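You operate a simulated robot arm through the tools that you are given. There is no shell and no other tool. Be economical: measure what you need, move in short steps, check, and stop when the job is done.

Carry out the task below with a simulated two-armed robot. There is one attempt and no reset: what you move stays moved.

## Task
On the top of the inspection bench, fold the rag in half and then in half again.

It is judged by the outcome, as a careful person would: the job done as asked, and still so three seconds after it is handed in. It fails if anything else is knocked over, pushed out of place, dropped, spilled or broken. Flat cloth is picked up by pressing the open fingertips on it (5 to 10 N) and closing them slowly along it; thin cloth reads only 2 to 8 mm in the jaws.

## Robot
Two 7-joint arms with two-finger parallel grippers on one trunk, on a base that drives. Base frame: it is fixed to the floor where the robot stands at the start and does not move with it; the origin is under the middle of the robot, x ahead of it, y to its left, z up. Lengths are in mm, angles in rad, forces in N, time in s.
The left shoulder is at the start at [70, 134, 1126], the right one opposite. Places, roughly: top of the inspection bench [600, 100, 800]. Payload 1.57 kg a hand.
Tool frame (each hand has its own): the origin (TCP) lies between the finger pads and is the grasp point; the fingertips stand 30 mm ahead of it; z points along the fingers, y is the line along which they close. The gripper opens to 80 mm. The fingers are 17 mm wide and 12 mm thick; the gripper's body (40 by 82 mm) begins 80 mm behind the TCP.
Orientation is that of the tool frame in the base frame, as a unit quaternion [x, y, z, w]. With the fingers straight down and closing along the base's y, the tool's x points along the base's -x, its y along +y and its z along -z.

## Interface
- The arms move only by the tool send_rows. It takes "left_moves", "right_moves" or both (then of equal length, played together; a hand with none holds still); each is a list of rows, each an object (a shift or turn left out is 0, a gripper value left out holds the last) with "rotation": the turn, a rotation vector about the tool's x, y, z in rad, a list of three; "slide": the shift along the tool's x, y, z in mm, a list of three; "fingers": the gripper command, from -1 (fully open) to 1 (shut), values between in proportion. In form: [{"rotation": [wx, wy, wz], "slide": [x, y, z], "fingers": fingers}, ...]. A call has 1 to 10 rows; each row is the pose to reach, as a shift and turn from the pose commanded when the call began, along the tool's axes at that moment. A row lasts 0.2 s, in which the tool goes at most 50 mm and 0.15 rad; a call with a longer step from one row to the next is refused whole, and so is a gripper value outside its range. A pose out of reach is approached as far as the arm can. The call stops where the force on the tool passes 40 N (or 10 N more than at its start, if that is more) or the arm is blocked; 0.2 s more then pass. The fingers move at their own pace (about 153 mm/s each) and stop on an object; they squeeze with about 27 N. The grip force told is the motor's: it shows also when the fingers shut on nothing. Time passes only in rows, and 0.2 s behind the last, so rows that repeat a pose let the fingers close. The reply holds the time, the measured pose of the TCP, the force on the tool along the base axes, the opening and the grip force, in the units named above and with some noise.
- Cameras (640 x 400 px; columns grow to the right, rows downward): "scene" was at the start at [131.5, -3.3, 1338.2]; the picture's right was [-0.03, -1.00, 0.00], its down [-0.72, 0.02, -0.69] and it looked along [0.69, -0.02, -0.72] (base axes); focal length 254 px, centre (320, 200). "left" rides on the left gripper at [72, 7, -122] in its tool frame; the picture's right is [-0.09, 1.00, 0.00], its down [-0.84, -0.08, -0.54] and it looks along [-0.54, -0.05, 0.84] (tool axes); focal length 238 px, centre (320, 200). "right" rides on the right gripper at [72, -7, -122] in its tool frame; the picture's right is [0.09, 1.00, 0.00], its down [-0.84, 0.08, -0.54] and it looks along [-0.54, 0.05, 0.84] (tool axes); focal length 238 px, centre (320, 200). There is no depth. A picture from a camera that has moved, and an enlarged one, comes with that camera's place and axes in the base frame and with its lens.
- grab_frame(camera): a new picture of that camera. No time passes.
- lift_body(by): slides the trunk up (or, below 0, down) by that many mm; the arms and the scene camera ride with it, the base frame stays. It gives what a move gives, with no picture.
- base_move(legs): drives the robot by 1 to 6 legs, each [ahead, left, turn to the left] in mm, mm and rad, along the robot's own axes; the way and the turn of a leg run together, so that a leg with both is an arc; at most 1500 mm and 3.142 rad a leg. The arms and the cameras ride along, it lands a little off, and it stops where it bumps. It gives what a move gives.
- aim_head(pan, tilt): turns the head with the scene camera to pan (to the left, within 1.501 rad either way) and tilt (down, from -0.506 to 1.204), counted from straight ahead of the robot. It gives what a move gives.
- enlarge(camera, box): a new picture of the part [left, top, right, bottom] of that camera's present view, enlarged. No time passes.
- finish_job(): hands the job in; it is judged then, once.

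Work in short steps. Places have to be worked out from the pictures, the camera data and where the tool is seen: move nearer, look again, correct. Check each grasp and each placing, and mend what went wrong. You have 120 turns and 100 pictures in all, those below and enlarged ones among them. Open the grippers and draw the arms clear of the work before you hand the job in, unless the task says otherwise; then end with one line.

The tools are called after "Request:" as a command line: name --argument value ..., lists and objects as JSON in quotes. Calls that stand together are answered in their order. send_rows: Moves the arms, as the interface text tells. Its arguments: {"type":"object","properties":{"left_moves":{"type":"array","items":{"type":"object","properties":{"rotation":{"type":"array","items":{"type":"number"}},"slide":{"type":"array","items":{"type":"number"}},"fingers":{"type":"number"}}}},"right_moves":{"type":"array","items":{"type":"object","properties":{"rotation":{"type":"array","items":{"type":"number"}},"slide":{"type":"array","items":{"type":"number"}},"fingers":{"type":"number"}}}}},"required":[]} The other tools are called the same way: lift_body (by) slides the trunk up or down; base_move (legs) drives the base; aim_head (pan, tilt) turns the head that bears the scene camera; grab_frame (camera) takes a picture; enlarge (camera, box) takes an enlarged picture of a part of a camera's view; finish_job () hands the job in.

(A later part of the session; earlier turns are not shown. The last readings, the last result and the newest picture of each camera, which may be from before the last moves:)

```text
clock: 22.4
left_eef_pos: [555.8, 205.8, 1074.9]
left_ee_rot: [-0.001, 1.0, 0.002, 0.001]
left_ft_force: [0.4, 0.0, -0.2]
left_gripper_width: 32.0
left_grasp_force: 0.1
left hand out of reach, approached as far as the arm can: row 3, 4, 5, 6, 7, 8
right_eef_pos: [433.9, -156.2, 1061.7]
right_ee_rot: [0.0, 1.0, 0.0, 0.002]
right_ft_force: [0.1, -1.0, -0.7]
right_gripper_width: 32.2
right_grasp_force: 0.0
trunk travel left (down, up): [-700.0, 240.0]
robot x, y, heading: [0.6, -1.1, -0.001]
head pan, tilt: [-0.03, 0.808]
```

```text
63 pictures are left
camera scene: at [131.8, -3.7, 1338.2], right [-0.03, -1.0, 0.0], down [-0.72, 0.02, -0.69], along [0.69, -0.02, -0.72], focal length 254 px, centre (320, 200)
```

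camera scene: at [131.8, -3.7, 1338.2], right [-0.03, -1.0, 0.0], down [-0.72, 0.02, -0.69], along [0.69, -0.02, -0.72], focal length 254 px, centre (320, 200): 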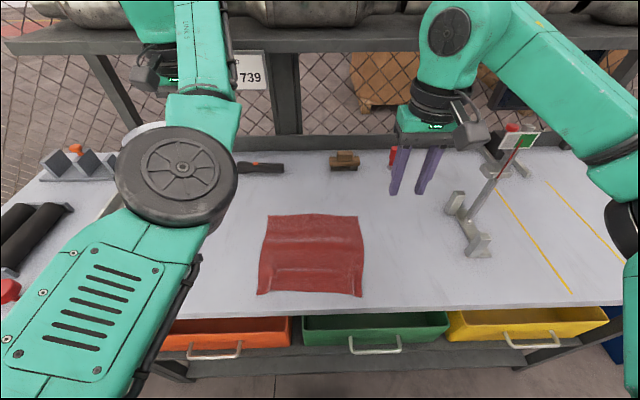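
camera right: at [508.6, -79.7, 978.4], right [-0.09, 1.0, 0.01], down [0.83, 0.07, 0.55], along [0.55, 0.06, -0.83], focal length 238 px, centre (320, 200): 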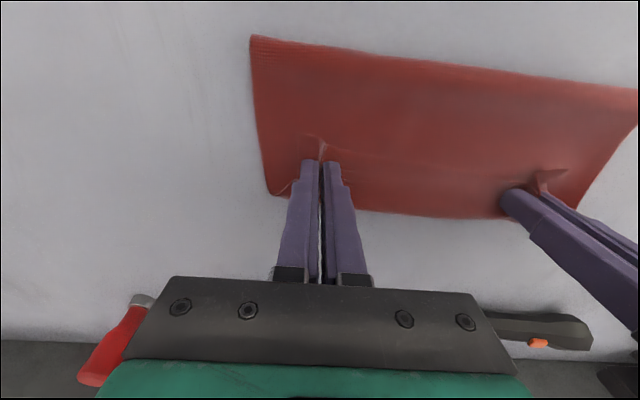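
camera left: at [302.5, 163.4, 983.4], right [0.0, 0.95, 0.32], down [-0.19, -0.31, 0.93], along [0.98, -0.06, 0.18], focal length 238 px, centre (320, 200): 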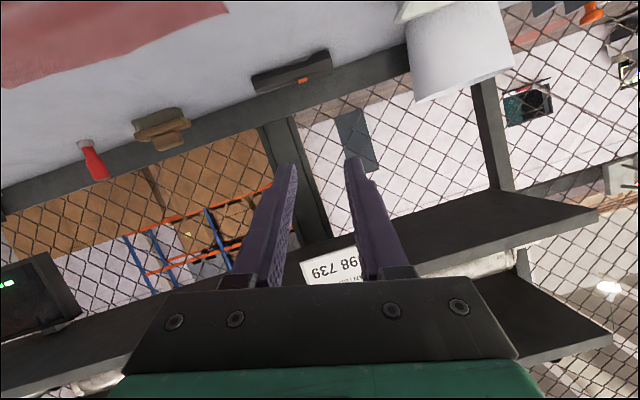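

Both hands vertical and clear. Lower the trunk 150 mm.

Request:
lift_body --by -150

Request:
grab_frame --camera "scene"

```text
clock: 24.1
left_eef_pos: [554.2, 207.4, 926.5]
left_ee_rot: [0.0, 1.0, 0.0, 0.0]
left_ft_force: [0.9, 0.4, 0.5]
left_gripper_width: 32.1
left_grasp_force: 0.0
right_eef_pos: [433.9, -156.1, 911.2]
right_ee_rot: [0.001, 1.0, 0.0, 0.002]
right_ft_force: [-0.8, -0.1, 0.0]
right_gripper_width: 32.0
right_grasp_force: 0.1
trunk travel left (down, up): [-550.0, 390.0]
robot x, y, heading: [-2.1, 1.3, -0.003]
head pan, tilt: [-0.03, 0.808]
```

```text
62 pictures are left
camera scene: at [131.5, -3.4, 1188.2], right [-0.03, -1.0, 0.0], down [-0.72, 0.02, -0.69], along [0.69, -0.02, -0.72], focal length 254 px, centre (320, 200)
```

scene: 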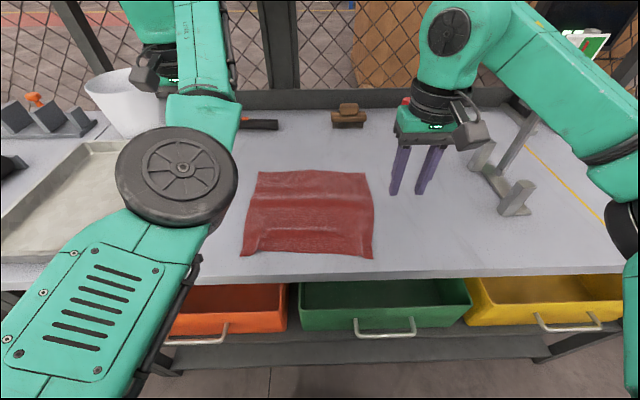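

Heights check out (surface 820). Now test the forward tilt in air again at this lower trunk height.

Request:
send_rows --left_moves '[{"rotation": [0, 0, 0], "slide": [30, -5, 0]}, {"rotation": [0, -0.12, 0], "slide": [60, -10, 0]}, {"rotation": [0, -0.25, 0], "slide": [90, -20, 0]}, {"rotation": [0, -0.38, 0], "slide": [115, -30, 0]}, {"rotation": [0, -0.51, 0], "slide": [140, -30, 0]}, {"rotation": [0, -0.64, 0], "slide": [160, -30, 0]}, {"rotation": [0, -0.77, 0], "slide": [175, -30, 0]}, {"rotation": [0, -0.9, 0], "slide": [185, -30, 0]}]' --right_moves '[{"rotation": [0, 0, 0], "slide": [0, 0, -5]}, {"rotation": [0, -0.12, 0], "slide": [10, 0, -10]}, {"rotation": [0, -0.25, 0], "slide": [20, 0, -10]}, {"rotation": [0, -0.38, 0], "slide": [30, 0, -10]}, {"rotation": [0, -0.51, 0], "slide": [40, 0, -10]}, {"rotation": [0, -0.64, 0], "slide": [50, 0, -10]}, {"rotation": [0, -0.77, 0], "slide": [60, 0, -10]}, {"rotation": [0, -0.9, 0], "slide": [68, 0, -10]}]'

Request:
grab_frame --camera "scene"

```text
clock: 25.5
left_eef_pos: [453.9, 214.2, 885.8]
left_ee_rot: [-0.013, 0.922, 0.093, 0.376]
left_ft_force: [0.3, -0.2, 0.1]
left_gripper_width: 31.6
left_grasp_force: 0.0
left hand out of reach, approached as far as the arm can: row 1, 2, 3, 4, 5, 6, 7
right_eef_pos: [384.4, -158.1, 923.5]
right_ee_rot: [0.001, 0.951, 0.0, 0.309]
right_ft_force: [0.2, -0.6, -0.4]
right_gripper_width: 31.9
right_grasp_force: 0.1
trunk travel left (down, up): [-550.0, 390.0]
robot x, y, heading: [-0.7, -2.6, 0.001]
head pan, tilt: [-0.03, 0.808]
stopped in row 7 (left hand): the arm was blocked; the commanded pose is now the measured one
```

```text
61 pictures are left
camera scene: at [130.9, -4.6, 1188.4], right [-0.03, -1.0, 0.0], down [-0.72, 0.02, -0.69], along [0.69, -0.02, -0.72], focal length 254 px, centre (320, 200)
```

scene: 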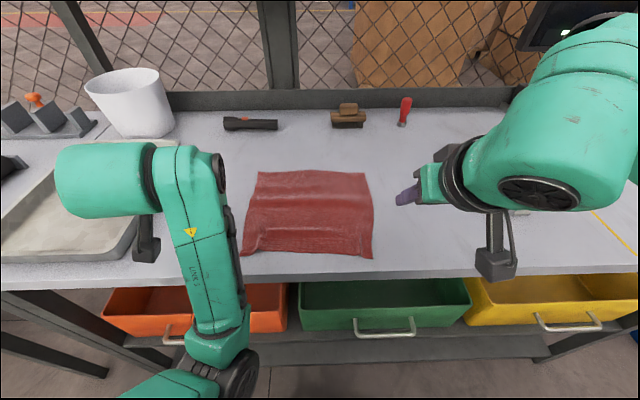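

The right hand tilts fine, but the left arm is in a bad elbow posture. I restore the left hand to vertical while moving it forward and up; the right also returns to vertical.

Request:
send_rows --left_moves '[{"slide": [-30, 2, 0]}, {"slide": [-60, 3, 0], "rotation": [0.032, 0.129, 0.004]}, {"slide": [-85, 4, 0], "rotation": [0.064, 0.257, 0.009]}, {"slide": [-100, 4, 0], "rotation": [0.096, 0.386, 0.013]}, {"slide": [-110, 4, 0], "rotation": [0.127, 0.515, 0.018]}, {"slide": [-110, 4, 0], "rotation": [0.159, 0.643, 0.022]}, {"slide": [-110, 4, 0], "rotation": [0.191, 0.772, 0.027]}, {"slide": [-110, 4, 0], "rotation": [0.191, 0.772, 0.027]}]' --right_moves '[{"rotation": [0, 0.13, 0]}, {"rotation": [0, 0.26, 0]}, {"rotation": [0, 0.39, 0]}, {"rotation": [0, 0.52, 0]}, {"rotation": [0, 0.628, 0]}, {"rotation": [0, 0.628, 0]}, {"rotation": [0, 0.628, 0]}, {"rotation": [0, 0.628, 0]}]'

Request:
grab_frame --camera "scene"

```text
clock: 27.3
left_eef_pos: [543.4, 214.3, 963.1]
left_ee_rot: [0.001, 1.0, -0.001, 0.0]
left_ft_force: [-0.2, -1.1, 0.6]
left_gripper_width: 32.1
left_grasp_force: 0.1
left hand out of reach, approached as far as the arm can: row 2, 3, 4, 5, 6, 7, 8
right_eef_pos: [384.6, -156.9, 923.1]
right_ee_rot: [0.0, 1.0, 0.002, 0.0]
right_ft_force: [-1.1, -0.1, 0.5]
right_gripper_width: 32.0
right_grasp_force: 0.1
trunk travel left (down, up): [-550.0, 390.0]
robot x, y, heading: [2.1, 4.0, 0.001]
head pan, tilt: [-0.03, 0.808]
```

```text
60 pictures are left
camera scene: at [131.2, -4.5, 1188.2], right [-0.03, -1.0, 0.0], down [-0.72, 0.02, -0.69], along [0.69, -0.02, -0.72], focal length 254 px, centre (320, 200)
```

scene: 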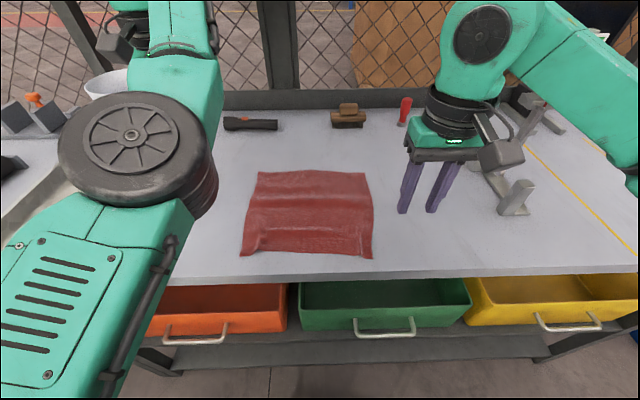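

The left elbow is folded up; I try stretching the left arm out forward-left to let it settle back to a normal posture.

Request:
send_rows --left_moves '[{"slide": [-10, 30, -10]}, {"slide": [-25, 60, -20]}, {"slide": [-40, 90, -20]}, {"slide": [-60, 120, -20]}, {"slide": [-80, 150, -20]}, {"slide": [-100, 170, -20]}, {"slide": [-110, 180, -20]}]'

Request:
grab_frame --camera "scene"

```text
clock: 28.9
left_eef_pos: [545.2, 335.2, 972.9]
left_ee_rot: [0.002, 1.0, -0.001, 0.0]
left_ft_force: [-0.5, -0.5, 0.1]
left_gripper_width: 31.9
left_grasp_force: 0.0
left hand out of reach, approached as far as the arm can: row 2, 3, 4, 5, 6, 7
right_eef_pos: [385.6, -157.6, 921.6]
right_ee_rot: [0.001, 1.0, 0.001, 0.0]
right_ft_force: [-0.5, -0.6, 0.0]
right_gripper_width: 31.9
right_grasp_force: 0.2
trunk travel left (down, up): [-550.0, 390.0]
robot x, y, heading: [1.2, -3.8, -0.0]
head pan, tilt: [-0.03, 0.808]
```

```text
59 pictures are left
camera scene: at [132.2, -5.3, 1188.1], right [-0.03, -1.0, 0.0], down [-0.72, 0.02, -0.69], along [0.69, -0.02, -0.72], focal length 254 px, centre (320, 200)
```

scene: 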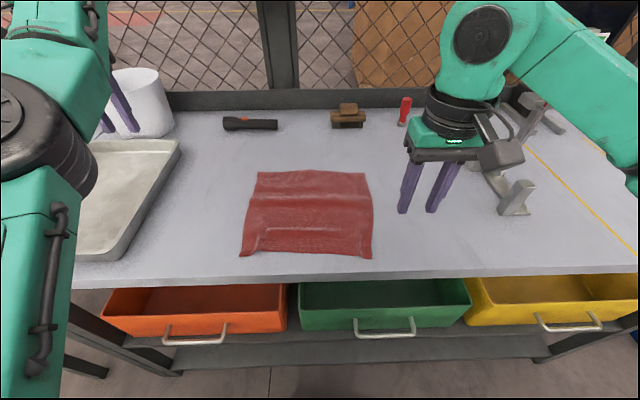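

The elbow is swinging outward. Now I bring the left hand back in near its original relative place.

Request:
send_rows --left_moves '[{"slide": [15, -15, 0]}, {"slide": [30, -40, 0]}, {"slide": [45, -70, 0]}, {"slide": [60, -100, 10]}, {"slide": [65, -130, 25]}, {"slide": [65, -150, 40]}]'

Request:
grab_frame --camera "scene"

```text
clock: 30.3
left_eef_pos: [533.2, 238.4, 954.6]
left_ee_rot: [0.001, 1.0, -0.002, 0.001]
left_ft_force: [0.6, 0.0, 0.1]
left_gripper_width: 32.2
left_grasp_force: 0.0
left hand out of reach, approached as far as the arm can: row 3, 4, 5, 6
right_eef_pos: [384.1, -156.1, 921.2]
right_ee_rot: [0.002, 1.0, 0.001, -0.001]
right_ft_force: [1.5, -0.3, 0.0]
right_gripper_width: 31.8
right_grasp_force: 0.1
trunk travel left (down, up): [-550.0, 390.0]
robot x, y, heading: [1.6, -0.4, 0.002]
head pan, tilt: [-0.03, 0.808]
```

```text
58 pictures are left
camera scene: at [131.8, -2.8, 1188.2], right [-0.03, -1.0, 0.0], down [-0.72, 0.02, -0.69], along [0.69, -0.02, -0.72], focal length 254 px, centre (320, 200)
```

scene: 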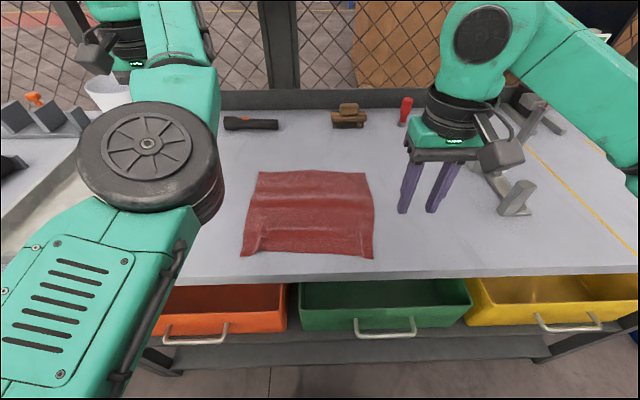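

The left arm is still pinned by a posture limit. I'll roll the left hand so its wrist moves outward (tips toward the middle), pulling the elbow out to the left.

Request:
send_rows --left_moves '[{"rotation": [0.14, 0, 0]}, {"rotation": [0.28, 0, 0]}, {"rotation": [0.42, 0, 0]}, {"rotation": [0.56, 0, 0], "slide": [10, 0, 0]}, {"rotation": [0.7, 0, 0], "slide": [20, 0, 0]}, {"rotation": [0.84, 0, 0], "slide": [35, 0, 0]}, {"rotation": [0.98, 0, 0], "slide": [50, 0, 0]}, {"rotation": [1.1, 0, 0], "slide": [70, 0, 0]}, {"rotation": [1.1, 0, 0], "slide": [90, 0, 0]}]'

Request:
grab_frame --camera "scene"

```text
clock: 32.3
left_eef_pos: [441.3, 236.9, 956.5]
left_ee_rot: [0.002, 0.852, -0.524, -0.001]
left_ft_force: [-0.7, 0.3, -0.2]
left_gripper_width: 32.1
left_grasp_force: 0.1
right_eef_pos: [383.1, -156.9, 921.9]
right_ee_rot: [0.001, 1.0, 0.0, 0.0]
right_ft_force: [0.3, 0.1, 0.5]
right_gripper_width: 32.1
right_grasp_force: 0.1
trunk travel left (down, up): [-550.0, 390.0]
robot x, y, heading: [2.4, -1.9, -0.002]
head pan, tilt: [-0.03, 0.808]
```

```text
57 pictures are left
camera scene: at [130.8, -4.1, 1188.3], right [-0.03, -1.0, 0.0], down [-0.72, 0.02, -0.69], along [0.69, -0.02, -0.72], focal length 254 px, centre (320, 200)
```

scene: 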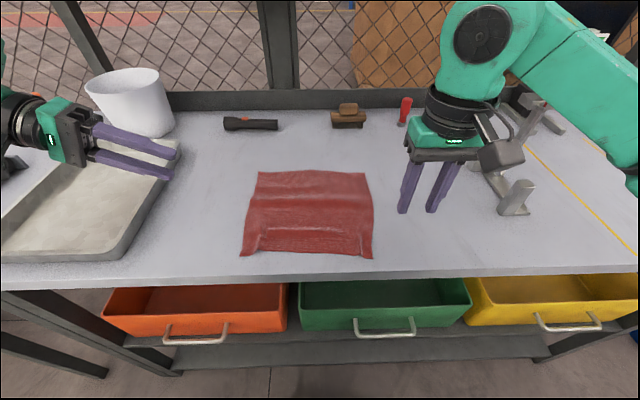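

The left arm is freed and its elbow is out. Unroll back to vertical.

Request:
send_rows --left_moves '[{"rotation": [-0.14, 0, 0]}, {"rotation": [-0.28, 0, 0]}, {"rotation": [-0.42, 0, 0]}, {"rotation": [-0.56, 0, 0]}, {"rotation": [-0.7, 0, 0]}, {"rotation": [-0.84, 0, 0]}, {"rotation": [-0.98, 0, 0]}, {"rotation": [-1.104, 0, 0]}, {"rotation": [-1.104, 0, 0]}]'

Request:
grab_frame --camera "scene"

```text
clock: 34.3
left_eef_pos: [460.6, 265.2, 969.3]
left_ee_rot: [-0.006, 1.0, -0.012, 0.007]
left_ft_force: [1.0, 0.0, 0.2]
left_gripper_width: 32.0
left_grasp_force: 0.1
left hand out of reach, approached as far as the arm can: row 7, 8, 9
right_eef_pos: [385.0, -156.8, 922.0]
right_ee_rot: [0.001, 1.0, 0.0, 0.0]
right_ft_force: [0.3, 0.6, -0.1]
right_gripper_width: 32.3
right_grasp_force: 0.1
trunk travel left (down, up): [-550.0, 390.0]
robot x, y, heading: [-2.0, 0.2, -0.0]
head pan, tilt: [-0.03, 0.808]
```

```text
56 pictures are left
camera scene: at [131.3, -3.7, 1188.2], right [-0.03, -1.0, 0.0], down [-0.72, 0.02, -0.69], along [0.69, -0.02, -0.72], focal length 254 px, centre (320, 200)
```

scene: 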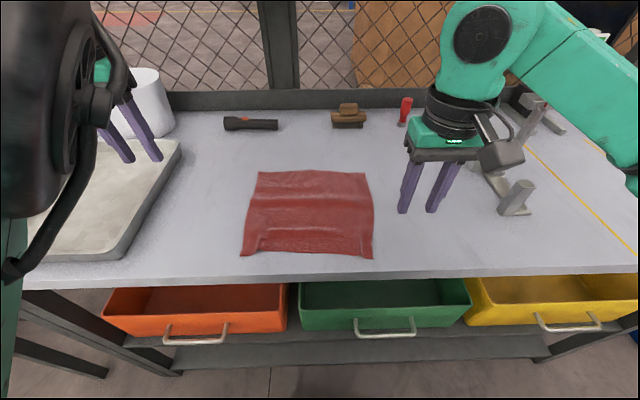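

The left arm is still short of its commanded place. I probe with a yaw of the left hand to see which way frees it.

Request:
send_rows --left_moves '[{"rotation": [0, 0, 0.15]}, {"rotation": [0, 0, 0.3]}, {"rotation": [0, 0, 0.45]}, {"rotation": [0, 0, 0.6]}, {"rotation": [0, 0, 0.75]}, {"rotation": [0, 0, 0.75]}]'

Request:
send_rows --left_moves '[{"rotation": [0, 0, -0.15]}, {"rotation": [0, 0, -0.3]}, {"rotation": [0, 0, -0.45]}, {"rotation": [0, 0, -0.6]}, {"rotation": [0, 0, -0.75]}, {"rotation": [0, 0, -0.9]}, {"rotation": [0, 0, -1.05]}, {"rotation": [0, 0, -1.2]}, {"rotation": [0, 0, -1.35]}, {"rotation": [0, 0, -1.35]}]'

```text
clock: 35.7
left_eef_pos: [460.2, 266.8, 964.0]
left_ee_rot: [0.36, 0.933, -0.01, 0.007]
left_ft_force: [-0.2, 0.5, -0.7]
left_gripper_width: 32.0
left_grasp_force: 0.0
right_eef_pos: [384.6, -155.9, 921.9]
right_ee_rot: [0.002, 1.0, 0.0, 0.0]
right_ft_force: [0.0, 0.4, 0.4]
right_gripper_width: 31.9
right_grasp_force: 0.0
trunk travel left (down, up): [-550.0, 390.0]
robot x, y, heading: [-3.2, 0.7, -0.001]
head pan, tilt: [-0.03, 0.808]
```

```text
clock: 37.9
left_eef_pos: [461.1, 267.0, 962.2]
left_ee_rot: [-0.303, 0.953, -0.012, -0.003]
left_ft_force: [0.5, -0.5, -0.4]
left_gripper_width: 31.7
left_grasp_force: 0.0
right_eef_pos: [384.4, -156.9, 922.8]
right_ee_rot: [0.001, 1.0, 0.0, -0.001]
right_ft_force: [-0.9, 0.8, 0.7]
right_gripper_width: 31.9
right_grasp_force: 0.1
trunk travel left (down, up): [-550.0, 390.0]
robot x, y, heading: [1.0, -0.3, -0.004]
head pan, tilt: [-0.03, 0.808]
```

Yaw is free both ways. Return to zero yaw and move inward and lower to test reach.

Request:
send_rows --left_moves '[{"rotation": [0, 0, 0.15]}, {"rotation": [0, 0, 0.3]}, {"rotation": [0, 0, 0.45]}, {"rotation": [0, 0, 0.616]}]'

Request:
send_rows --left_moves '[{"slide": [-10, -20, 10]}, {"slide": [-30, -40, 20]}, {"slide": [-50, -60, 30]}, {"slide": [-60, -80, 40]}, {"slide": [-60, -100, 50]}, {"slide": [-60, -110, 60]}]'

Request:
grab_frame --camera "scene"

```text
refused: row 4 steps farther than a row can; nothing moved
```

```text
clock: 39.3
left_eef_pos: [573.1, 205.3, 902.5]
left_ee_rot: [-0.294, 0.956, -0.001, 0.0]
left_ft_force: [-0.8, 0.1, 0.3]
left_gripper_width: 31.9
left_grasp_force: 0.2
right_eef_pos: [385.9, -156.2, 921.8]
right_ee_rot: [0.001, 1.0, 0.0, 0.0]
right_ft_force: [-0.3, 0.5, -0.2]
right_gripper_width: 32.1
right_grasp_force: 0.0
trunk travel left (down, up): [-550.0, 390.0]
robot x, y, heading: [-2.0, 1.1, -0.001]
head pan, tilt: [-0.03, 0.808]
```

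```text
55 pictures are left
camera scene: at [131.9, -3.2, 1188.2], right [-0.03, -1.0, 0.0], down [-0.72, 0.02, -0.69], along [0.69, -0.02, -0.72], focal length 254 px, centre (320, 200)
```

scene: 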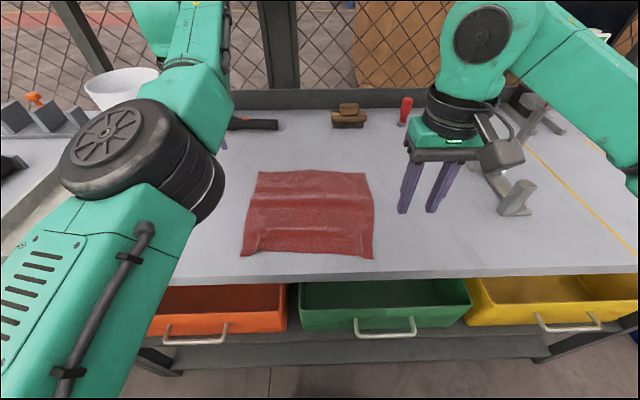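

Left reaches well at x≈570, just not close in. New idea: keep both hands extended and use the base's backward drive for the near-ward motion. I test the forward tilt with both hands above the far corners.

Request:
send_rows --left_moves '[{"rotation": [0, 0, 0.12], "slide": [0, 0, -10]}, {"rotation": [0, 0, 0.24], "slide": [0, 0, -20]}, {"rotation": [0, 0, 0.36], "slide": [0, 0, -30]}, {"rotation": [0, 0, 0.48], "slide": [0, 0, -30]}, {"rotation": [0, 0, 0.597], "slide": [0, 0, -30]}, {"rotation": [0, 0, 0.597], "slide": [0, 0, -30]}]' --right_moves '[{"slide": [-30, 10, -5]}, {"slide": [-60, 20, -5]}, {"slide": [-90, 30, -5]}, {"slide": [-120, 40, -5]}, {"slide": [-150, 55, -5]}, {"slide": [-170, 65, -5]}]'

Request:
send_rows --left_moves '[{"slide": [0, -20, 0]}, {"rotation": [0, -0.13, 0], "slide": [5, -45, 0]}, {"rotation": [0, -0.26, 0], "slide": [7, -70, 0]}, {"rotation": [0, -0.39, 0], "slide": [7, -95, 0]}, {"rotation": [0, -0.52, 0], "slide": [7, -110, 0]}, {"rotation": [0, -0.65, 0], "slide": [7, -110, 0]}, {"rotation": [0, -0.78, 0], "slide": [7, -110, 0]}, {"rotation": [0, -0.9, 0], "slide": [7, -110, 0]}]' --right_moves '[{}, {"rotation": [0, -0.13, 0]}, {"rotation": [0, -0.26, 0]}, {"rotation": [0, -0.39, 0]}, {"rotation": [0, -0.52, 0]}, {"rotation": [0, -0.65, 0]}, {"rotation": [0, -0.78, 0]}, {"rotation": [0, -0.9, 0]}]'

Request:
grab_frame --camera "scene"

```text
clock: 40.7
left_eef_pos: [573.0, 205.4, 933.0]
left_ee_rot: [0.002, 1.0, 0.001, -0.001]
left_ft_force: [-0.3, -1.0, -0.8]
left_gripper_width: 31.9
left_grasp_force: 0.1
right_eef_pos: [556.0, -91.0, 926.4]
right_ee_rot: [0.001, 1.0, -0.001, 0.0]
right_ft_force: [0.6, -0.7, -0.3]
right_gripper_width: 32.0
right_grasp_force: 0.1
trunk travel left (down, up): [-550.0, 390.0]
robot x, y, heading: [0.7, -0.4, -0.005]
head pan, tilt: [-0.03, 0.808]
```

```text
clock: 42.5
left_eef_pos: [569.7, 111.5, 944.4]
left_ee_rot: [-0.01, 0.894, 0.016, 0.447]
left_ft_force: [-0.3, -0.2, -0.3]
left_gripper_width: 31.9
left_grasp_force: 0.0
left hand out of reach, approached as far as the arm can: row 2, 3, 4, 5
right_eef_pos: [554.7, -91.5, 926.7]
right_ee_rot: [0.001, 0.9, 0.0, 0.436]
right_ft_force: [-0.4, -0.2, 0.6]
right_gripper_width: 32.0
right_grasp_force: 0.1
trunk travel left (down, up): [-550.0, 390.0]
robot x, y, heading: [1.0, -1.5, 0.002]
head pan, tilt: [-0.03, 0.808]
```

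```text
54 pictures are left
camera scene: at [131.2, -3.3, 1188.3], right [-0.03, -1.0, 0.0], down [-0.72, 0.02, -0.69], along [0.69, -0.02, -0.72], focal length 254 px, centre (320, 200)
```

scene: 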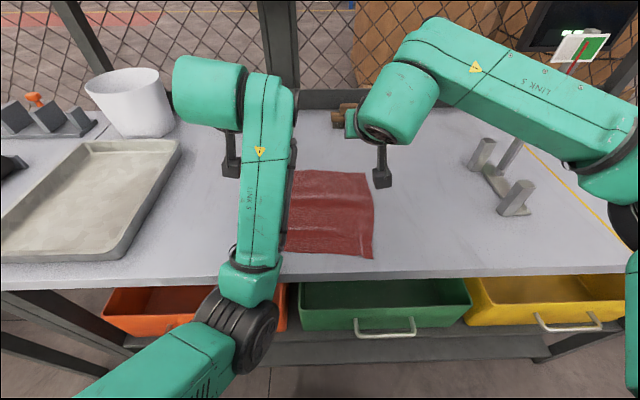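

Both tilt to 0.9 rad when extended. Now back to vertical over the far corners, left hand slightly further inward, to check reach before grasping.

Request:
send_rows --left_moves '[{"rotation": [0, 0.13, 0]}, {"rotation": [0, 0.26, 0]}, {"rotation": [0, 0.39, 0]}, {"rotation": [0, 0.52, 0]}, {"rotation": [0, 0.65, 0]}, {"rotation": [0, 0.78, 0]}, {"rotation": [0.03, 0.925, 0]}, {"rotation": [0.03, 0.925, 0]}]' --right_moves '[{"rotation": [0, 0.13, 0]}, {"rotation": [0, 0.26, 0]}, {"rotation": [0, 0.39, 0]}, {"rotation": [0, 0.52, 0]}, {"rotation": [0, 0.65, 0]}, {"rotation": [0, 0.78, 0]}, {"rotation": [0, 0.9, 0]}, {"rotation": [0, 0.9, 0]}]'

Request:
grab_frame --camera "left"

Request:
grab_frame --camera "right"

```text
clock: 44.3
left_eef_pos: [564.9, 92.1, 933.9]
left_ee_rot: [0.007, 1.0, -0.012, -0.012]
left_ft_force: [-0.3, -0.5, 1.3]
left_gripper_width: 32.0
left_grasp_force: 0.1
left hand out of reach, approached as far as the arm can: row 3, 4, 5, 6
right_eef_pos: [555.1, -93.2, 927.0]
right_ee_rot: [0.0, 1.0, 0.0, -0.001]
right_ft_force: [0.5, 0.1, -0.6]
right_gripper_width: 32.0
right_grasp_force: 0.1
trunk travel left (down, up): [-550.0, 390.0]
robot x, y, heading: [-0.2, 0.4, 0.004]
head pan, tilt: [-0.03, 0.808]
```

```text
53 pictures are left
camera left: at [496.9, 104.4, 1057.9], right [0.1, 0.99, -0.03], down [0.85, -0.08, 0.52], along [0.52, -0.08, -0.85], focal length 238 px, centre (320, 200)
```

left: 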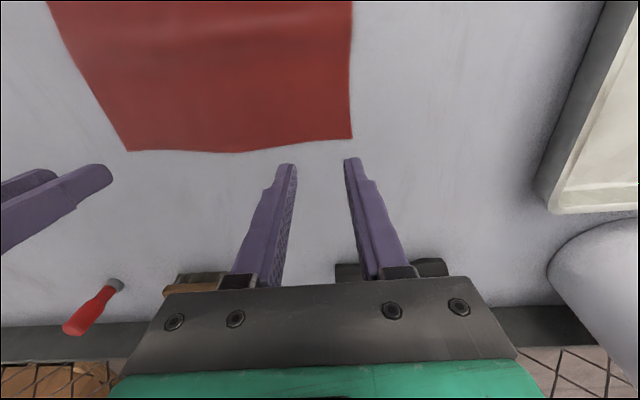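

```text
52 pictures are left
camera right: at [483.0, -100.1, 1049.0], right [-0.09, 1.0, 0.0], down [0.84, 0.08, 0.54], along [0.54, 0.05, -0.84], focal length 238 px, centre (320, 200)
```

right: 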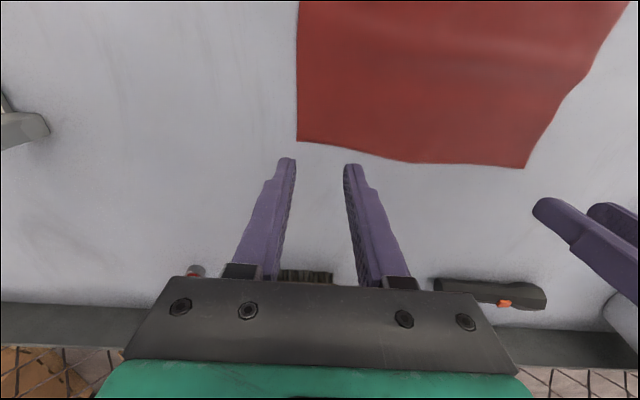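

Far corners confirmed at (572,123) and (563,-116). Descend to just above the cloth inside the corners.

Request:
send_rows --left_moves '[{"slide": [4, -1, 25]}, {"slide": [4, -1, 50]}, {"slide": [4, -1, 70]}, {"slide": [4, -1, 78]}, {"slide": [4, -1, 78]}]' --right_moves '[{"slide": [3, 8, 25]}, {"slide": [3, 8, 50]}, {"slide": [3, 8, 65]}, {"slide": [3, 8, 72]}, {"slide": [3, 8, 72]}]'

Request:
grab_frame --camera "left"

Request:
grab_frame --camera "right"

```text
clock: 45.5
left_eef_pos: [574.0, 90.4, 854.8]
left_ee_rot: [0.007, 1.0, -0.012, -0.012]
left_ft_force: [-0.1, -0.3, -1.4]
left_gripper_width: 32.0
left_grasp_force: 0.0
left hand out of reach, approached as far as the arm can: row 1, 2, 3, 4, 5
right_eef_pos: [551.5, -82.5, 853.9]
right_ee_rot: [0.001, 1.0, 0.0, -0.001]
right_ft_force: [0.3, -0.1, -0.6]
right_gripper_width: 32.0
right_grasp_force: 0.1
trunk travel left (down, up): [-550.0, 390.0]
robot x, y, heading: [-1.0, -3.2, 0.003]
head pan, tilt: [-0.03, 0.808]
```

```text
51 pictures are left
camera left: at [505.8, 102.3, 979.1], right [0.1, 0.99, -0.03], down [0.85, -0.07, 0.52], along [0.52, -0.08, -0.85], focal length 238 px, centre (320, 200)
```

left: 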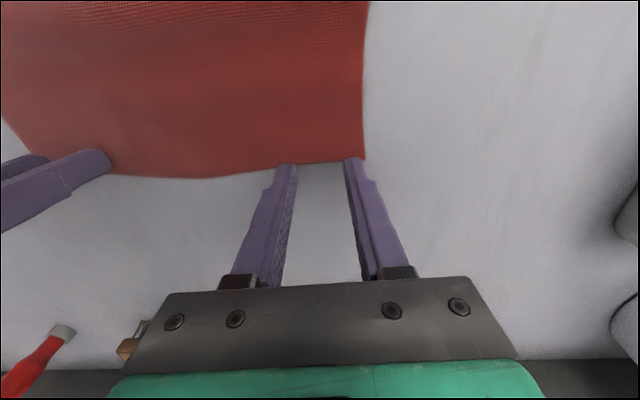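

```text
50 pictures are left
camera right: at [479.7, -91.3, 976.5], right [-0.09, 1.0, 0.0], down [0.84, 0.08, 0.54], along [0.54, 0.05, -0.84], focal length 238 px, centre (320, 200)
```

right: 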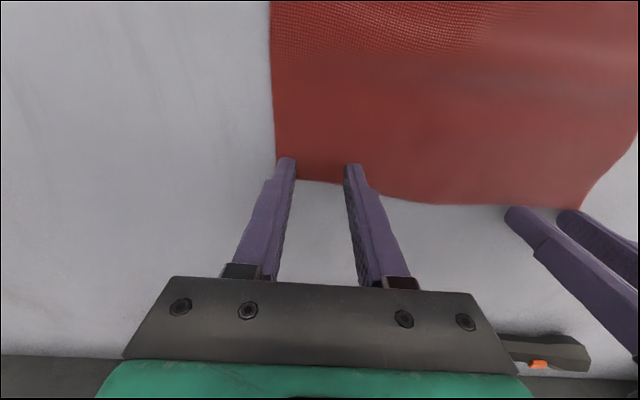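

The left hand can't come closer than x≈574 in this posture. Raise both a little, then back the base up 22 mm to shift the hands onto the cloth.

Request:
send_rows --left_moves '[{"slide": [0, 0, -8]}, {"slide": [0, 0, -15]}]' --right_moves '[{"slide": [0, 0, -8]}, {"slide": [-12, 0, -15]}]'

Request:
base_move --legs '[[-24, 0, 0]]'

```text
clock: 46.1
left_eef_pos: [575.4, 90.4, 869.9]
left_ee_rot: [0.005, 1.0, -0.013, -0.013]
left_ft_force: [0.2, -0.8, -0.2]
left_gripper_width: 32.1
left_grasp_force: 0.2
right_eef_pos: [564.7, -84.1, 868.9]
right_ee_rot: [0.001, 1.0, -0.002, -0.001]
right_ft_force: [0.2, 0.3, 0.1]
right_gripper_width: 32.0
right_grasp_force: 0.1
trunk travel left (down, up): [-550.0, 390.0]
robot x, y, heading: [-0.7, -3.1, -0.003]
head pan, tilt: [-0.03, 0.808]
```

```text
clock: 46.9
left_eef_pos: [551.3, 91.3, 869.6]
left_ee_rot: [0.006, 1.0, -0.012, -0.012]
left_ft_force: [0.0, 0.5, -1.4]
left_gripper_width: 32.0
left_grasp_force: 0.1
right_eef_pos: [541.2, -83.9, 869.6]
right_ee_rot: [0.001, 1.0, 0.0, -0.002]
right_ft_force: [0.7, 0.0, 0.9]
right_gripper_width: 31.9
right_grasp_force: 0.0
trunk travel left (down, up): [-550.0, 390.0]
robot x, y, heading: [-21.1, 3.3, 0.002]
head pan, tilt: [-0.03, 0.808]
```

Hands are now at x≈551/541, ~20 mm inside the edge; shift 8 mm outward and press down.

Request:
send_rows --left_moves '[{"slide": [-8, 0, 10]}, {"slide": [-8, 0, 16]}, {"slide": [-8, 0, 18]}, {"slide": [-8, 0, 18.5]}]' --right_moves '[{"slide": [-8, 0, 10]}, {"slide": [-8, 0, 16]}, {"slide": [-8, 0, 18]}, {"slide": [-8, 0, 18.5]}]'

Request:
grab_frame --camera "left"

Request:
grab_frame --camera "right"

```text
clock: 47.9
left_eef_pos: [557.9, 90.9, 852.0]
left_ee_rot: [0.006, 1.0, -0.013, -0.011]
left_ft_force: [1.8, 0.3, 5.0]
left_gripper_width: 31.8
left_grasp_force: 0.0
right_eef_pos: [548.2, -83.2, 851.5]
right_ee_rot: [0.001, 1.0, 0.0, 0.0]
right_ft_force: [0.1, 0.2, 1.3]
right_gripper_width: 32.2
right_grasp_force: 0.1
trunk travel left (down, up): [-550.0, 390.0]
robot x, y, heading: [-28.0, -0.5, 0.0]
head pan, tilt: [-0.03, 0.808]
```

```text
49 pictures are left
camera left: at [489.2, 102.0, 976.0], right [0.1, 0.99, -0.03], down [0.85, -0.07, 0.52], along [0.52, -0.08, -0.85], focal length 238 px, centre (320, 200)
```

left: 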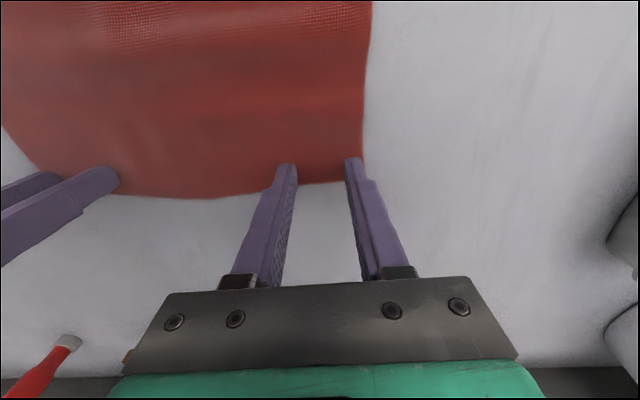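

```text
48 pictures are left
camera right: at [475.6, -91.5, 973.9], right [-0.09, 1.0, 0.0], down [0.84, 0.08, 0.54], along [0.54, 0.05, -0.84], focal length 238 px, centre (320, 200)
```

right: 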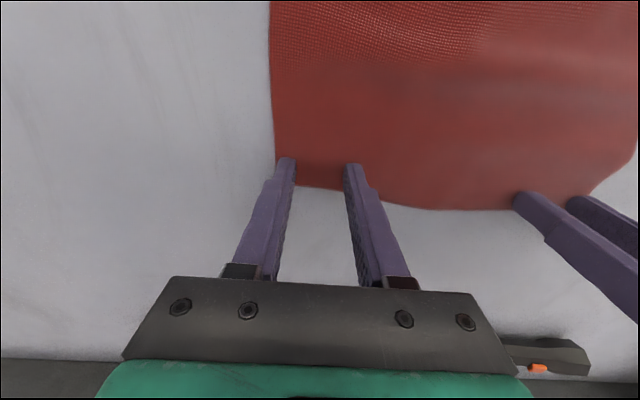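

Both pads sit just inside the far corners with light contact. Press slightly more and close slowly.

Request:
send_rows --left_moves '[{"slide": [0, 0, 0.8], "fingers": 0.3}, {"slide": [0, 0, 0.8], "fingers": 0.4}, {"slide": [0, 0, 0.8], "fingers": 0.5}, {"slide": [0, 0, 0.8], "fingers": 0.6}, {"slide": [0, 0, 0.8], "fingers": 0.7}, {"slide": [0, 0, 0.8], "fingers": 0.8}, {"slide": [0, 0, 0.8], "fingers": 0.9}, {"slide": [0, 0, 0.8], "fingers": 1}, {"slide": [0, 0, 0.8], "fingers": 1}]' --right_moves '[{"slide": [0, 0, 1.2], "fingers": 0.3}, {"slide": [0, 0, 1.2], "fingers": 0.4}, {"slide": [0, 0, 1.2], "fingers": 0.5}, {"slide": [0, 0, 1.2], "fingers": 0.6}, {"slide": [0, 0, 1.2], "fingers": 0.7}, {"slide": [0, 0, 1.2], "fingers": 0.8}, {"slide": [0, 0, 1.2], "fingers": 0.9}, {"slide": [0, 0, 1.2], "fingers": 1}, {"slide": [0, 0, 1.2], "fingers": 1}]'

Request:
send_rows --left_moves '[{"slide": [0, -2, -15]}, {"slide": [0, -3, -35]}, {"slide": [0, -3, -35]}]' --right_moves '[{"slide": [0, 2, -15]}, {"slide": [0, 3, -35]}, {"slide": [0, 3, -35]}]'

Request:
grab_frame --camera "left"

Request:
grab_frame --camera "right"

```text
clock: 49.9
left_eef_pos: [557.3, 91.1, 852.1]
left_ee_rot: [0.006, 1.0, -0.012, -0.011]
left_ft_force: [-0.4, 0.5, 8.2]
left_gripper_width: 0.0
left_grasp_force: 21.5
right_eef_pos: [545.8, -84.3, 852.1]
right_ee_rot: [0.0, 1.0, -0.001, 0.001]
right_ft_force: [0.4, -1.2, 7.1]
right_gripper_width: 6.3
right_grasp_force: 25.8
trunk travel left (down, up): [-550.0, 390.0]
robot x, y, heading: [-26.1, -1.8, 0.001]
head pan, tilt: [-0.03, 0.808]
```

```text
clock: 50.7
left_eef_pos: [559.9, 88.4, 885.1]
left_ee_rot: [0.006, 1.0, -0.013, -0.013]
left_ft_force: [-0.5, 0.8, -1.0]
left_gripper_width: 0.0
left_grasp_force: 22.0
right_eef_pos: [547.1, -80.4, 883.0]
right_ee_rot: [0.0, 1.0, 0.001, -0.001]
right_ft_force: [0.5, 0.0, -0.1]
right_gripper_width: 6.4
right_grasp_force: 26.1
trunk travel left (down, up): [-550.0, 390.0]
robot x, y, heading: [-23.2, -0.3, -0.001]
head pan, tilt: [-0.03, 0.808]
```

```text
47 pictures are left
camera left: at [491.0, 99.8, 1008.5], right [0.1, 0.99, -0.03], down [0.85, -0.07, 0.52], along [0.52, -0.08, -0.85], focal length 238 px, centre (320, 200)
```

left: 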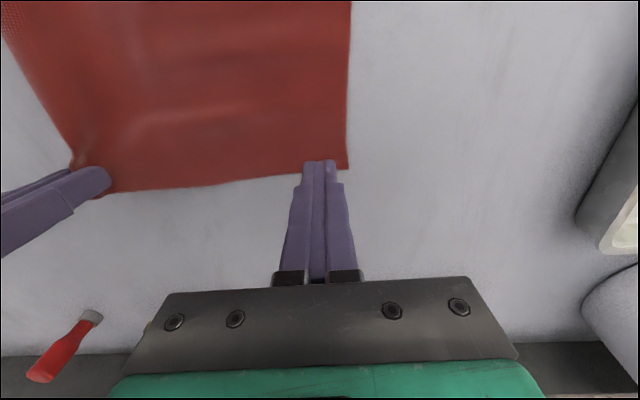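

```text
46 pictures are left
camera right: at [477.2, -87.7, 1006.1], right [-0.09, 1.0, 0.0], down [0.84, 0.08, 0.54], along [0.54, 0.05, -0.84], focal length 238 px, centre (320, 200)
```

right: 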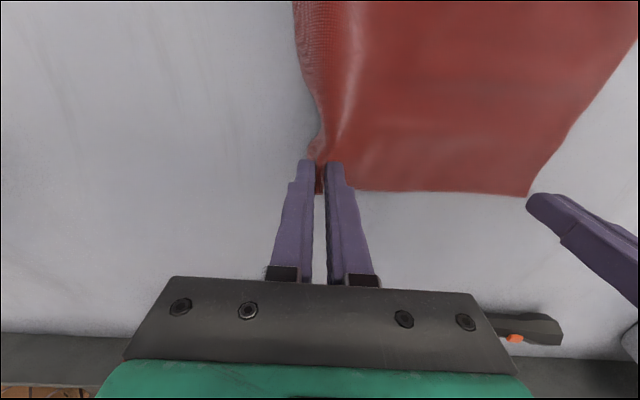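

Right holds (6.3 mm) but the left slid off (0.0). Corner is now near (574,109): I re-level the left hand, shift inward, and press again firmer.

Request:
send_rows --left_moves '[{"fingers": 0.2}, {"rotation": [-0.024, -0.022, -0.01], "slide": [0, -8, 0], "fingers": 0.2}, {"rotation": [-0.024, -0.022, -0.01], "slide": [0, -8, 20]}, {"rotation": [-0.024, -0.022, -0.01], "slide": [0, -8, 30]}, {"rotation": [-0.024, -0.022, -0.01], "slide": [0, -8, 33]}, {"rotation": [-0.024, -0.022, -0.01], "slide": [0, -8, 34.5]}]'

Request:
grab_frame --camera "left"

```text
clock: 52.1
left_eef_pos: [558.8, 79.2, 850.7]
left_ee_rot: [0.001, 1.0, -0.001, 0.0]
left_ft_force: [1.5, -1.3, 2.8]
left_gripper_width: 32.0
left_grasp_force: 0.1
right_eef_pos: [547.6, -80.1, 885.6]
right_ee_rot: [0.001, 1.0, 0.0, 0.0]
right_ft_force: [0.2, 0.2, -0.3]
right_gripper_width: 6.5
right_grasp_force: 26.2
trunk travel left (down, up): [-550.0, 390.0]
robot x, y, heading: [-23.7, -2.7, -0.001]
head pan, tilt: [-0.03, 0.808]
```

```text
45 pictures are left
camera left: at [486.3, 87.1, 974.3], right [0.09, 1.0, 0.0], down [0.84, -0.08, 0.54], along [0.54, -0.05, -0.84], focal length 238 px, centre (320, 200)
```

left: 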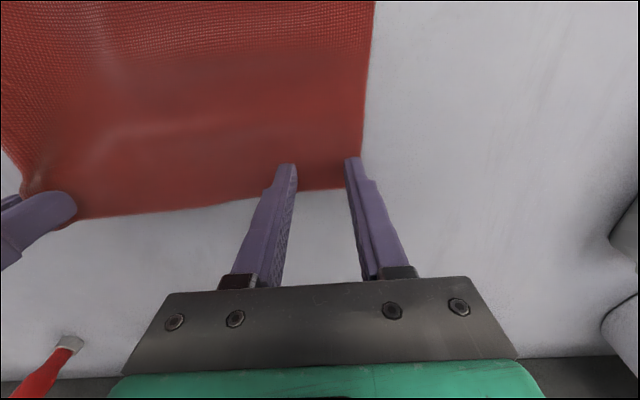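

Well placed and level now. Press ~1 mm more and close slowly.

Request:
send_rows --left_moves '[{"slide": [0, 0, 1.2]}, {"slide": [0, 0, 1.2], "fingers": 0.3}, {"slide": [0, 0, 1.2], "fingers": 0.4}, {"slide": [0, 0, 1.2], "fingers": 0.5}, {"slide": [0, 0, 1.2], "fingers": 0.6}, {"slide": [0, 0, 1.2], "fingers": 0.7}, {"slide": [0, 0, 1.2], "fingers": 0.8}, {"slide": [0, 0, 1.2], "fingers": 0.9}, {"slide": [0, 0, 1.2], "fingers": 1}, {"slide": [0, 0, 1.2], "fingers": 1}]'

Request:
grab_frame --camera "left"

```text
clock: 54.3
left_eef_pos: [556.6, 80.8, 851.2]
left_ee_rot: [0.001, 1.0, 0.0, -0.001]
left_ft_force: [0.7, -1.4, 14.1]
left_gripper_width: 2.3
left_grasp_force: 23.7
right_eef_pos: [546.6, -79.3, 884.8]
right_ee_rot: [0.0, 1.0, 0.0, 0.001]
right_ft_force: [0.3, 2.9, -0.1]
right_gripper_width: 6.5
right_grasp_force: 26.0
trunk travel left (down, up): [-550.0, 390.0]
robot x, y, heading: [-22.8, 0.1, 0.001]
head pan, tilt: [-0.03, 0.808]
```

```text
44 pictures are left
camera left: at [485.0, 87.2, 973.9], right [0.09, 1.0, 0.0], down [0.84, -0.08, 0.54], along [0.54, -0.05, -0.84], focal length 238 px, centre (320, 200)
```

left: 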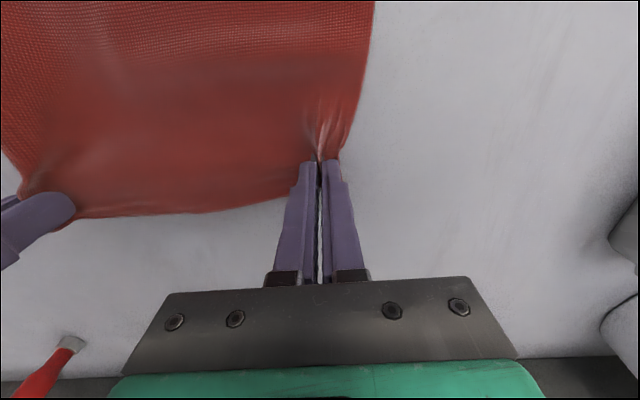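

Both hold cloth now (2.3 and 6.5 mm). Lift both to about z=890, then drive back 50 mm.

Request:
send_rows --left_moves '[{"slide": [0, -1, -15]}, {"slide": [0, -2, -30]}, {"slide": [0, -2, -42]}, {"slide": [0, -2, -42]}]' --right_moves '[{"slide": [0, 0, 0]}, {"slide": [0, 0, -3]}, {"slide": [0, 0, -8]}, {"slide": [0, 0, -8]}]'

Request:
base_move --legs '[[-55, 0, 0]]'

Request:
grab_frame --camera "scene"

```text
clock: 55.3
left_eef_pos: [558.1, 77.9, 891.1]
left_ee_rot: [0.001, 1.0, -0.001, -0.001]
left_ft_force: [0.1, 0.5, -0.4]
left_gripper_width: 2.2
left_grasp_force: 23.8
right_eef_pos: [548.4, -81.3, 893.1]
right_ee_rot: [0.0, 1.0, 0.001, 0.0]
right_ft_force: [0.0, -0.5, 0.1]
right_gripper_width: 6.3
right_grasp_force: 26.2
trunk travel left (down, up): [-550.0, 390.0]
robot x, y, heading: [-24.9, -3.7, -0.001]
head pan, tilt: [-0.03, 0.808]
```

```text
clock: 56.3
left_eef_pos: [502.8, 77.8, 892.3]
left_ee_rot: [0.002, 1.0, 0.0, -0.001]
left_ft_force: [-0.8, 0.3, 0.3]
left_gripper_width: 2.3
left_grasp_force: 23.4
right_eef_pos: [492.9, -80.0, 892.3]
right_ee_rot: [0.001, 1.0, 0.0, -0.001]
right_ft_force: [-0.3, 0.3, 0.4]
right_gripper_width: 6.4
right_grasp_force: 25.8
trunk travel left (down, up): [-550.0, 390.0]
robot x, y, heading: [-76.1, -1.0, 0.003]
head pan, tilt: [-0.03, 0.808]
```

```text
43 pictures are left
camera scene: at [52.6, -3.4, 1188.2], right [-0.03, -1.0, 0.0], down [-0.72, 0.02, -0.69], along [0.69, -0.02, -0.72], focal length 254 px, centre (320, 200)
```

scene: 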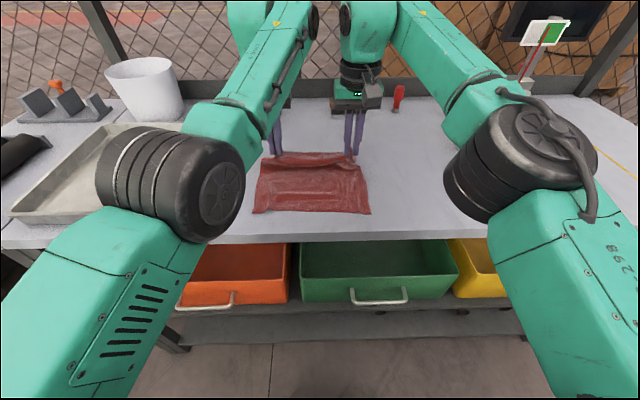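

The fold is coming over. Tilt both hands 0.45 rad with a small lift, then drive back 60 mm more.

Request:
send_rows --left_moves '[{"rotation": [0, -0.12, 0], "slide": [0, 0, -5]}, {"rotation": [0, -0.24, 0], "slide": [0, 0, -10]}, {"rotation": [0, -0.36, 0], "slide": [0, 0, -15]}, {"rotation": [0, -0.45, 0], "slide": [0, 0, -18]}, {"rotation": [0, -0.45, 0], "slide": [0, 0, -18]}]' --right_moves '[{"rotation": [0, -0.12, 0], "slide": [0, 0, -5]}, {"rotation": [0, -0.24, 0], "slide": [0, 0, -10]}, {"rotation": [0, -0.36, 0], "slide": [0, 0, -15]}, {"rotation": [0, -0.45, 0], "slide": [0, 0, -18]}, {"rotation": [0, -0.45, 0], "slide": [0, 0, -18]}]'

Request:
base_move --legs '[[-60, 0, 0]]'

Request:
grab_frame --camera "scene"

```text
clock: 57.5
left_eef_pos: [503.4, 78.3, 909.4]
left_ee_rot: [0.001, 0.975, -0.001, 0.223]
left_ft_force: [0.2, -0.1, -0.1]
left_gripper_width: 2.3
left_grasp_force: 23.4
left hand out of reach, approached as far as the arm can: row 1, 2, 3
right_eef_pos: [493.2, -80.5, 911.5]
right_ee_rot: [0.001, 0.975, 0.0, 0.224]
right_ft_force: [0.5, -0.6, 0.4]
right_gripper_width: 6.3
right_grasp_force: 26.3
trunk travel left (down, up): [-550.0, 390.0]
robot x, y, heading: [-79.5, -1.1, 0.001]
head pan, tilt: [-0.03, 0.808]
```

```text
clock: 58.5
left_eef_pos: [442.6, 77.4, 910.5]
left_ee_rot: [0.002, 0.975, 0.0, 0.222]
left_ft_force: [0.0, 0.6, -0.2]
left_gripper_width: 2.3
left_grasp_force: 23.0
right_eef_pos: [432.3, -80.6, 910.9]
right_ee_rot: [0.001, 0.975, -0.001, 0.222]
right_ft_force: [-0.2, 0.0, -0.8]
right_gripper_width: 6.5
right_grasp_force: 26.1
trunk travel left (down, up): [-550.0, 390.0]
robot x, y, heading: [-138.8, 2.1, 0.001]
head pan, tilt: [-0.03, 0.808]
```

```text
42 pictures are left
camera scene: at [-7.4, -3.4, 1188.2], right [-0.03, -1.0, 0.0], down [-0.72, 0.02, -0.69], along [0.69, -0.02, -0.72], focal length 254 px, centre (320, 200)
```

scene: 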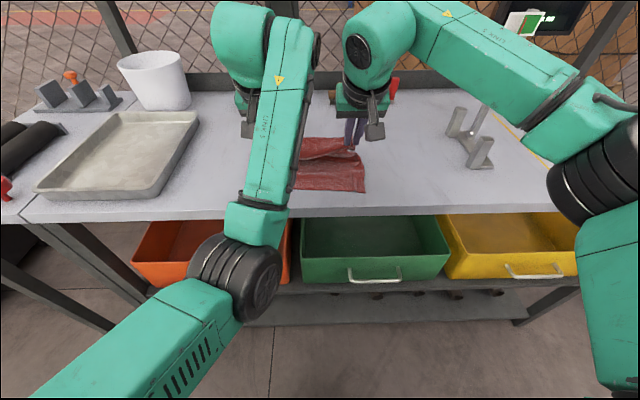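

Good. Tilt further to 0.9 rad, then drive back another 55 mm.

Request:
send_rows --left_moves '[{"rotation": [0, -0.12, 0], "slide": [1, 0, 2]}, {"rotation": [0, -0.24, 0], "slide": [2, 0, 4]}, {"rotation": [0, -0.36, 0], "slide": [3, 0, 6]}, {"rotation": [0, -0.45, 0], "slide": [4, 0, 9]}, {"rotation": [0, -0.45, 0], "slide": [4, 0, 9]}]' --right_moves '[{"rotation": [0, -0.12, 0], "slide": [1, 0, 2]}, {"rotation": [0, -0.24, 0], "slide": [2, 0, 4]}, {"rotation": [0, -0.36, 0], "slide": [3, 0, 6]}, {"rotation": [0, -0.45, 0], "slide": [4, 0, 9]}, {"rotation": [0, -0.45, 0], "slide": [4, 0, 9]}]'

Request:
base_move --legs '[[-55, 0, 0]]'

Request:
grab_frame --camera "scene"

Request:
grab_frame --camera "right"

```text
clock: 59.7
left_eef_pos: [449.9, 95.2, 916.9]
left_ee_rot: [-0.006, 0.893, 0.015, 0.45]
left_ft_force: [-2.1, -29.4, -2.6]
left_gripper_width: 2.5
left_grasp_force: 24.5
right_eef_pos: [433.8, -78.2, 903.3]
right_ee_rot: [-0.002, 0.9, 0.003, 0.436]
right_ft_force: [3.2, 29.8, 2.1]
right_gripper_width: 7.7
right_grasp_force: 26.8
trunk travel left (down, up): [-550.0, 390.0]
robot x, y, heading: [-135.7, -0.5, 0.001]
head pan, tilt: [-0.03, 0.808]
```

```text
clock: 60.6
left_eef_pos: [394.5, 96.6, 908.0]
left_ee_rot: [-0.002, 0.896, 0.02, 0.444]
left_ft_force: [-2.4, -30.0, -1.1]
left_gripper_width: 2.6
left_grasp_force: 24.6
right_eef_pos: [377.5, -78.6, 902.3]
right_ee_rot: [-0.002, 0.9, 0.003, 0.436]
right_ft_force: [2.9, 30.1, 1.5]
right_gripper_width: 7.6
right_grasp_force: 27.0
trunk travel left (down, up): [-550.0, 390.0]
robot x, y, heading: [-194.0, -0.6, 0.001]
head pan, tilt: [-0.03, 0.808]
```

```text
41 pictures are left
camera scene: at [-62.5, -3.6, 1188.3], right [-0.03, -1.0, 0.0], down [-0.72, 0.02, -0.69], along [0.69, -0.02, -0.72], focal length 254 px, centre (320, 200)
```

scene: 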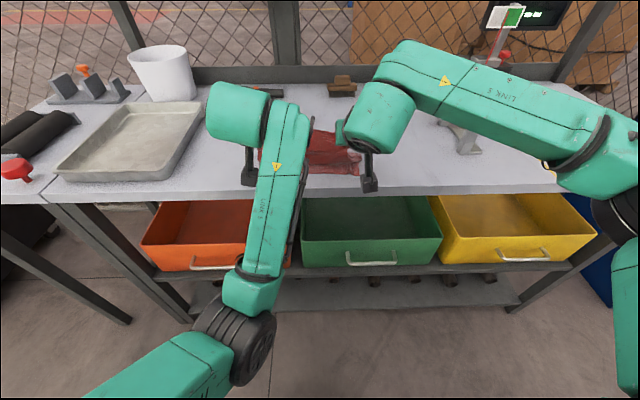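

```text
40 pictures are left
camera right: at [237.7, -86.9, 921.3], right [-0.06, 1.0, -0.07], down [0.09, 0.07, 0.99], along [0.99, 0.06, -0.1], focal length 238 px, centre (320, 200)
```

right: 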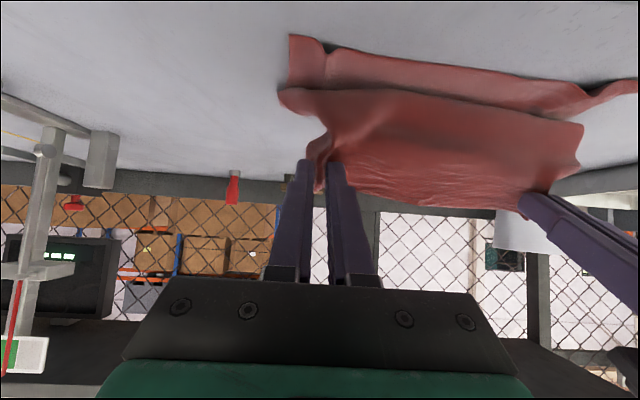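

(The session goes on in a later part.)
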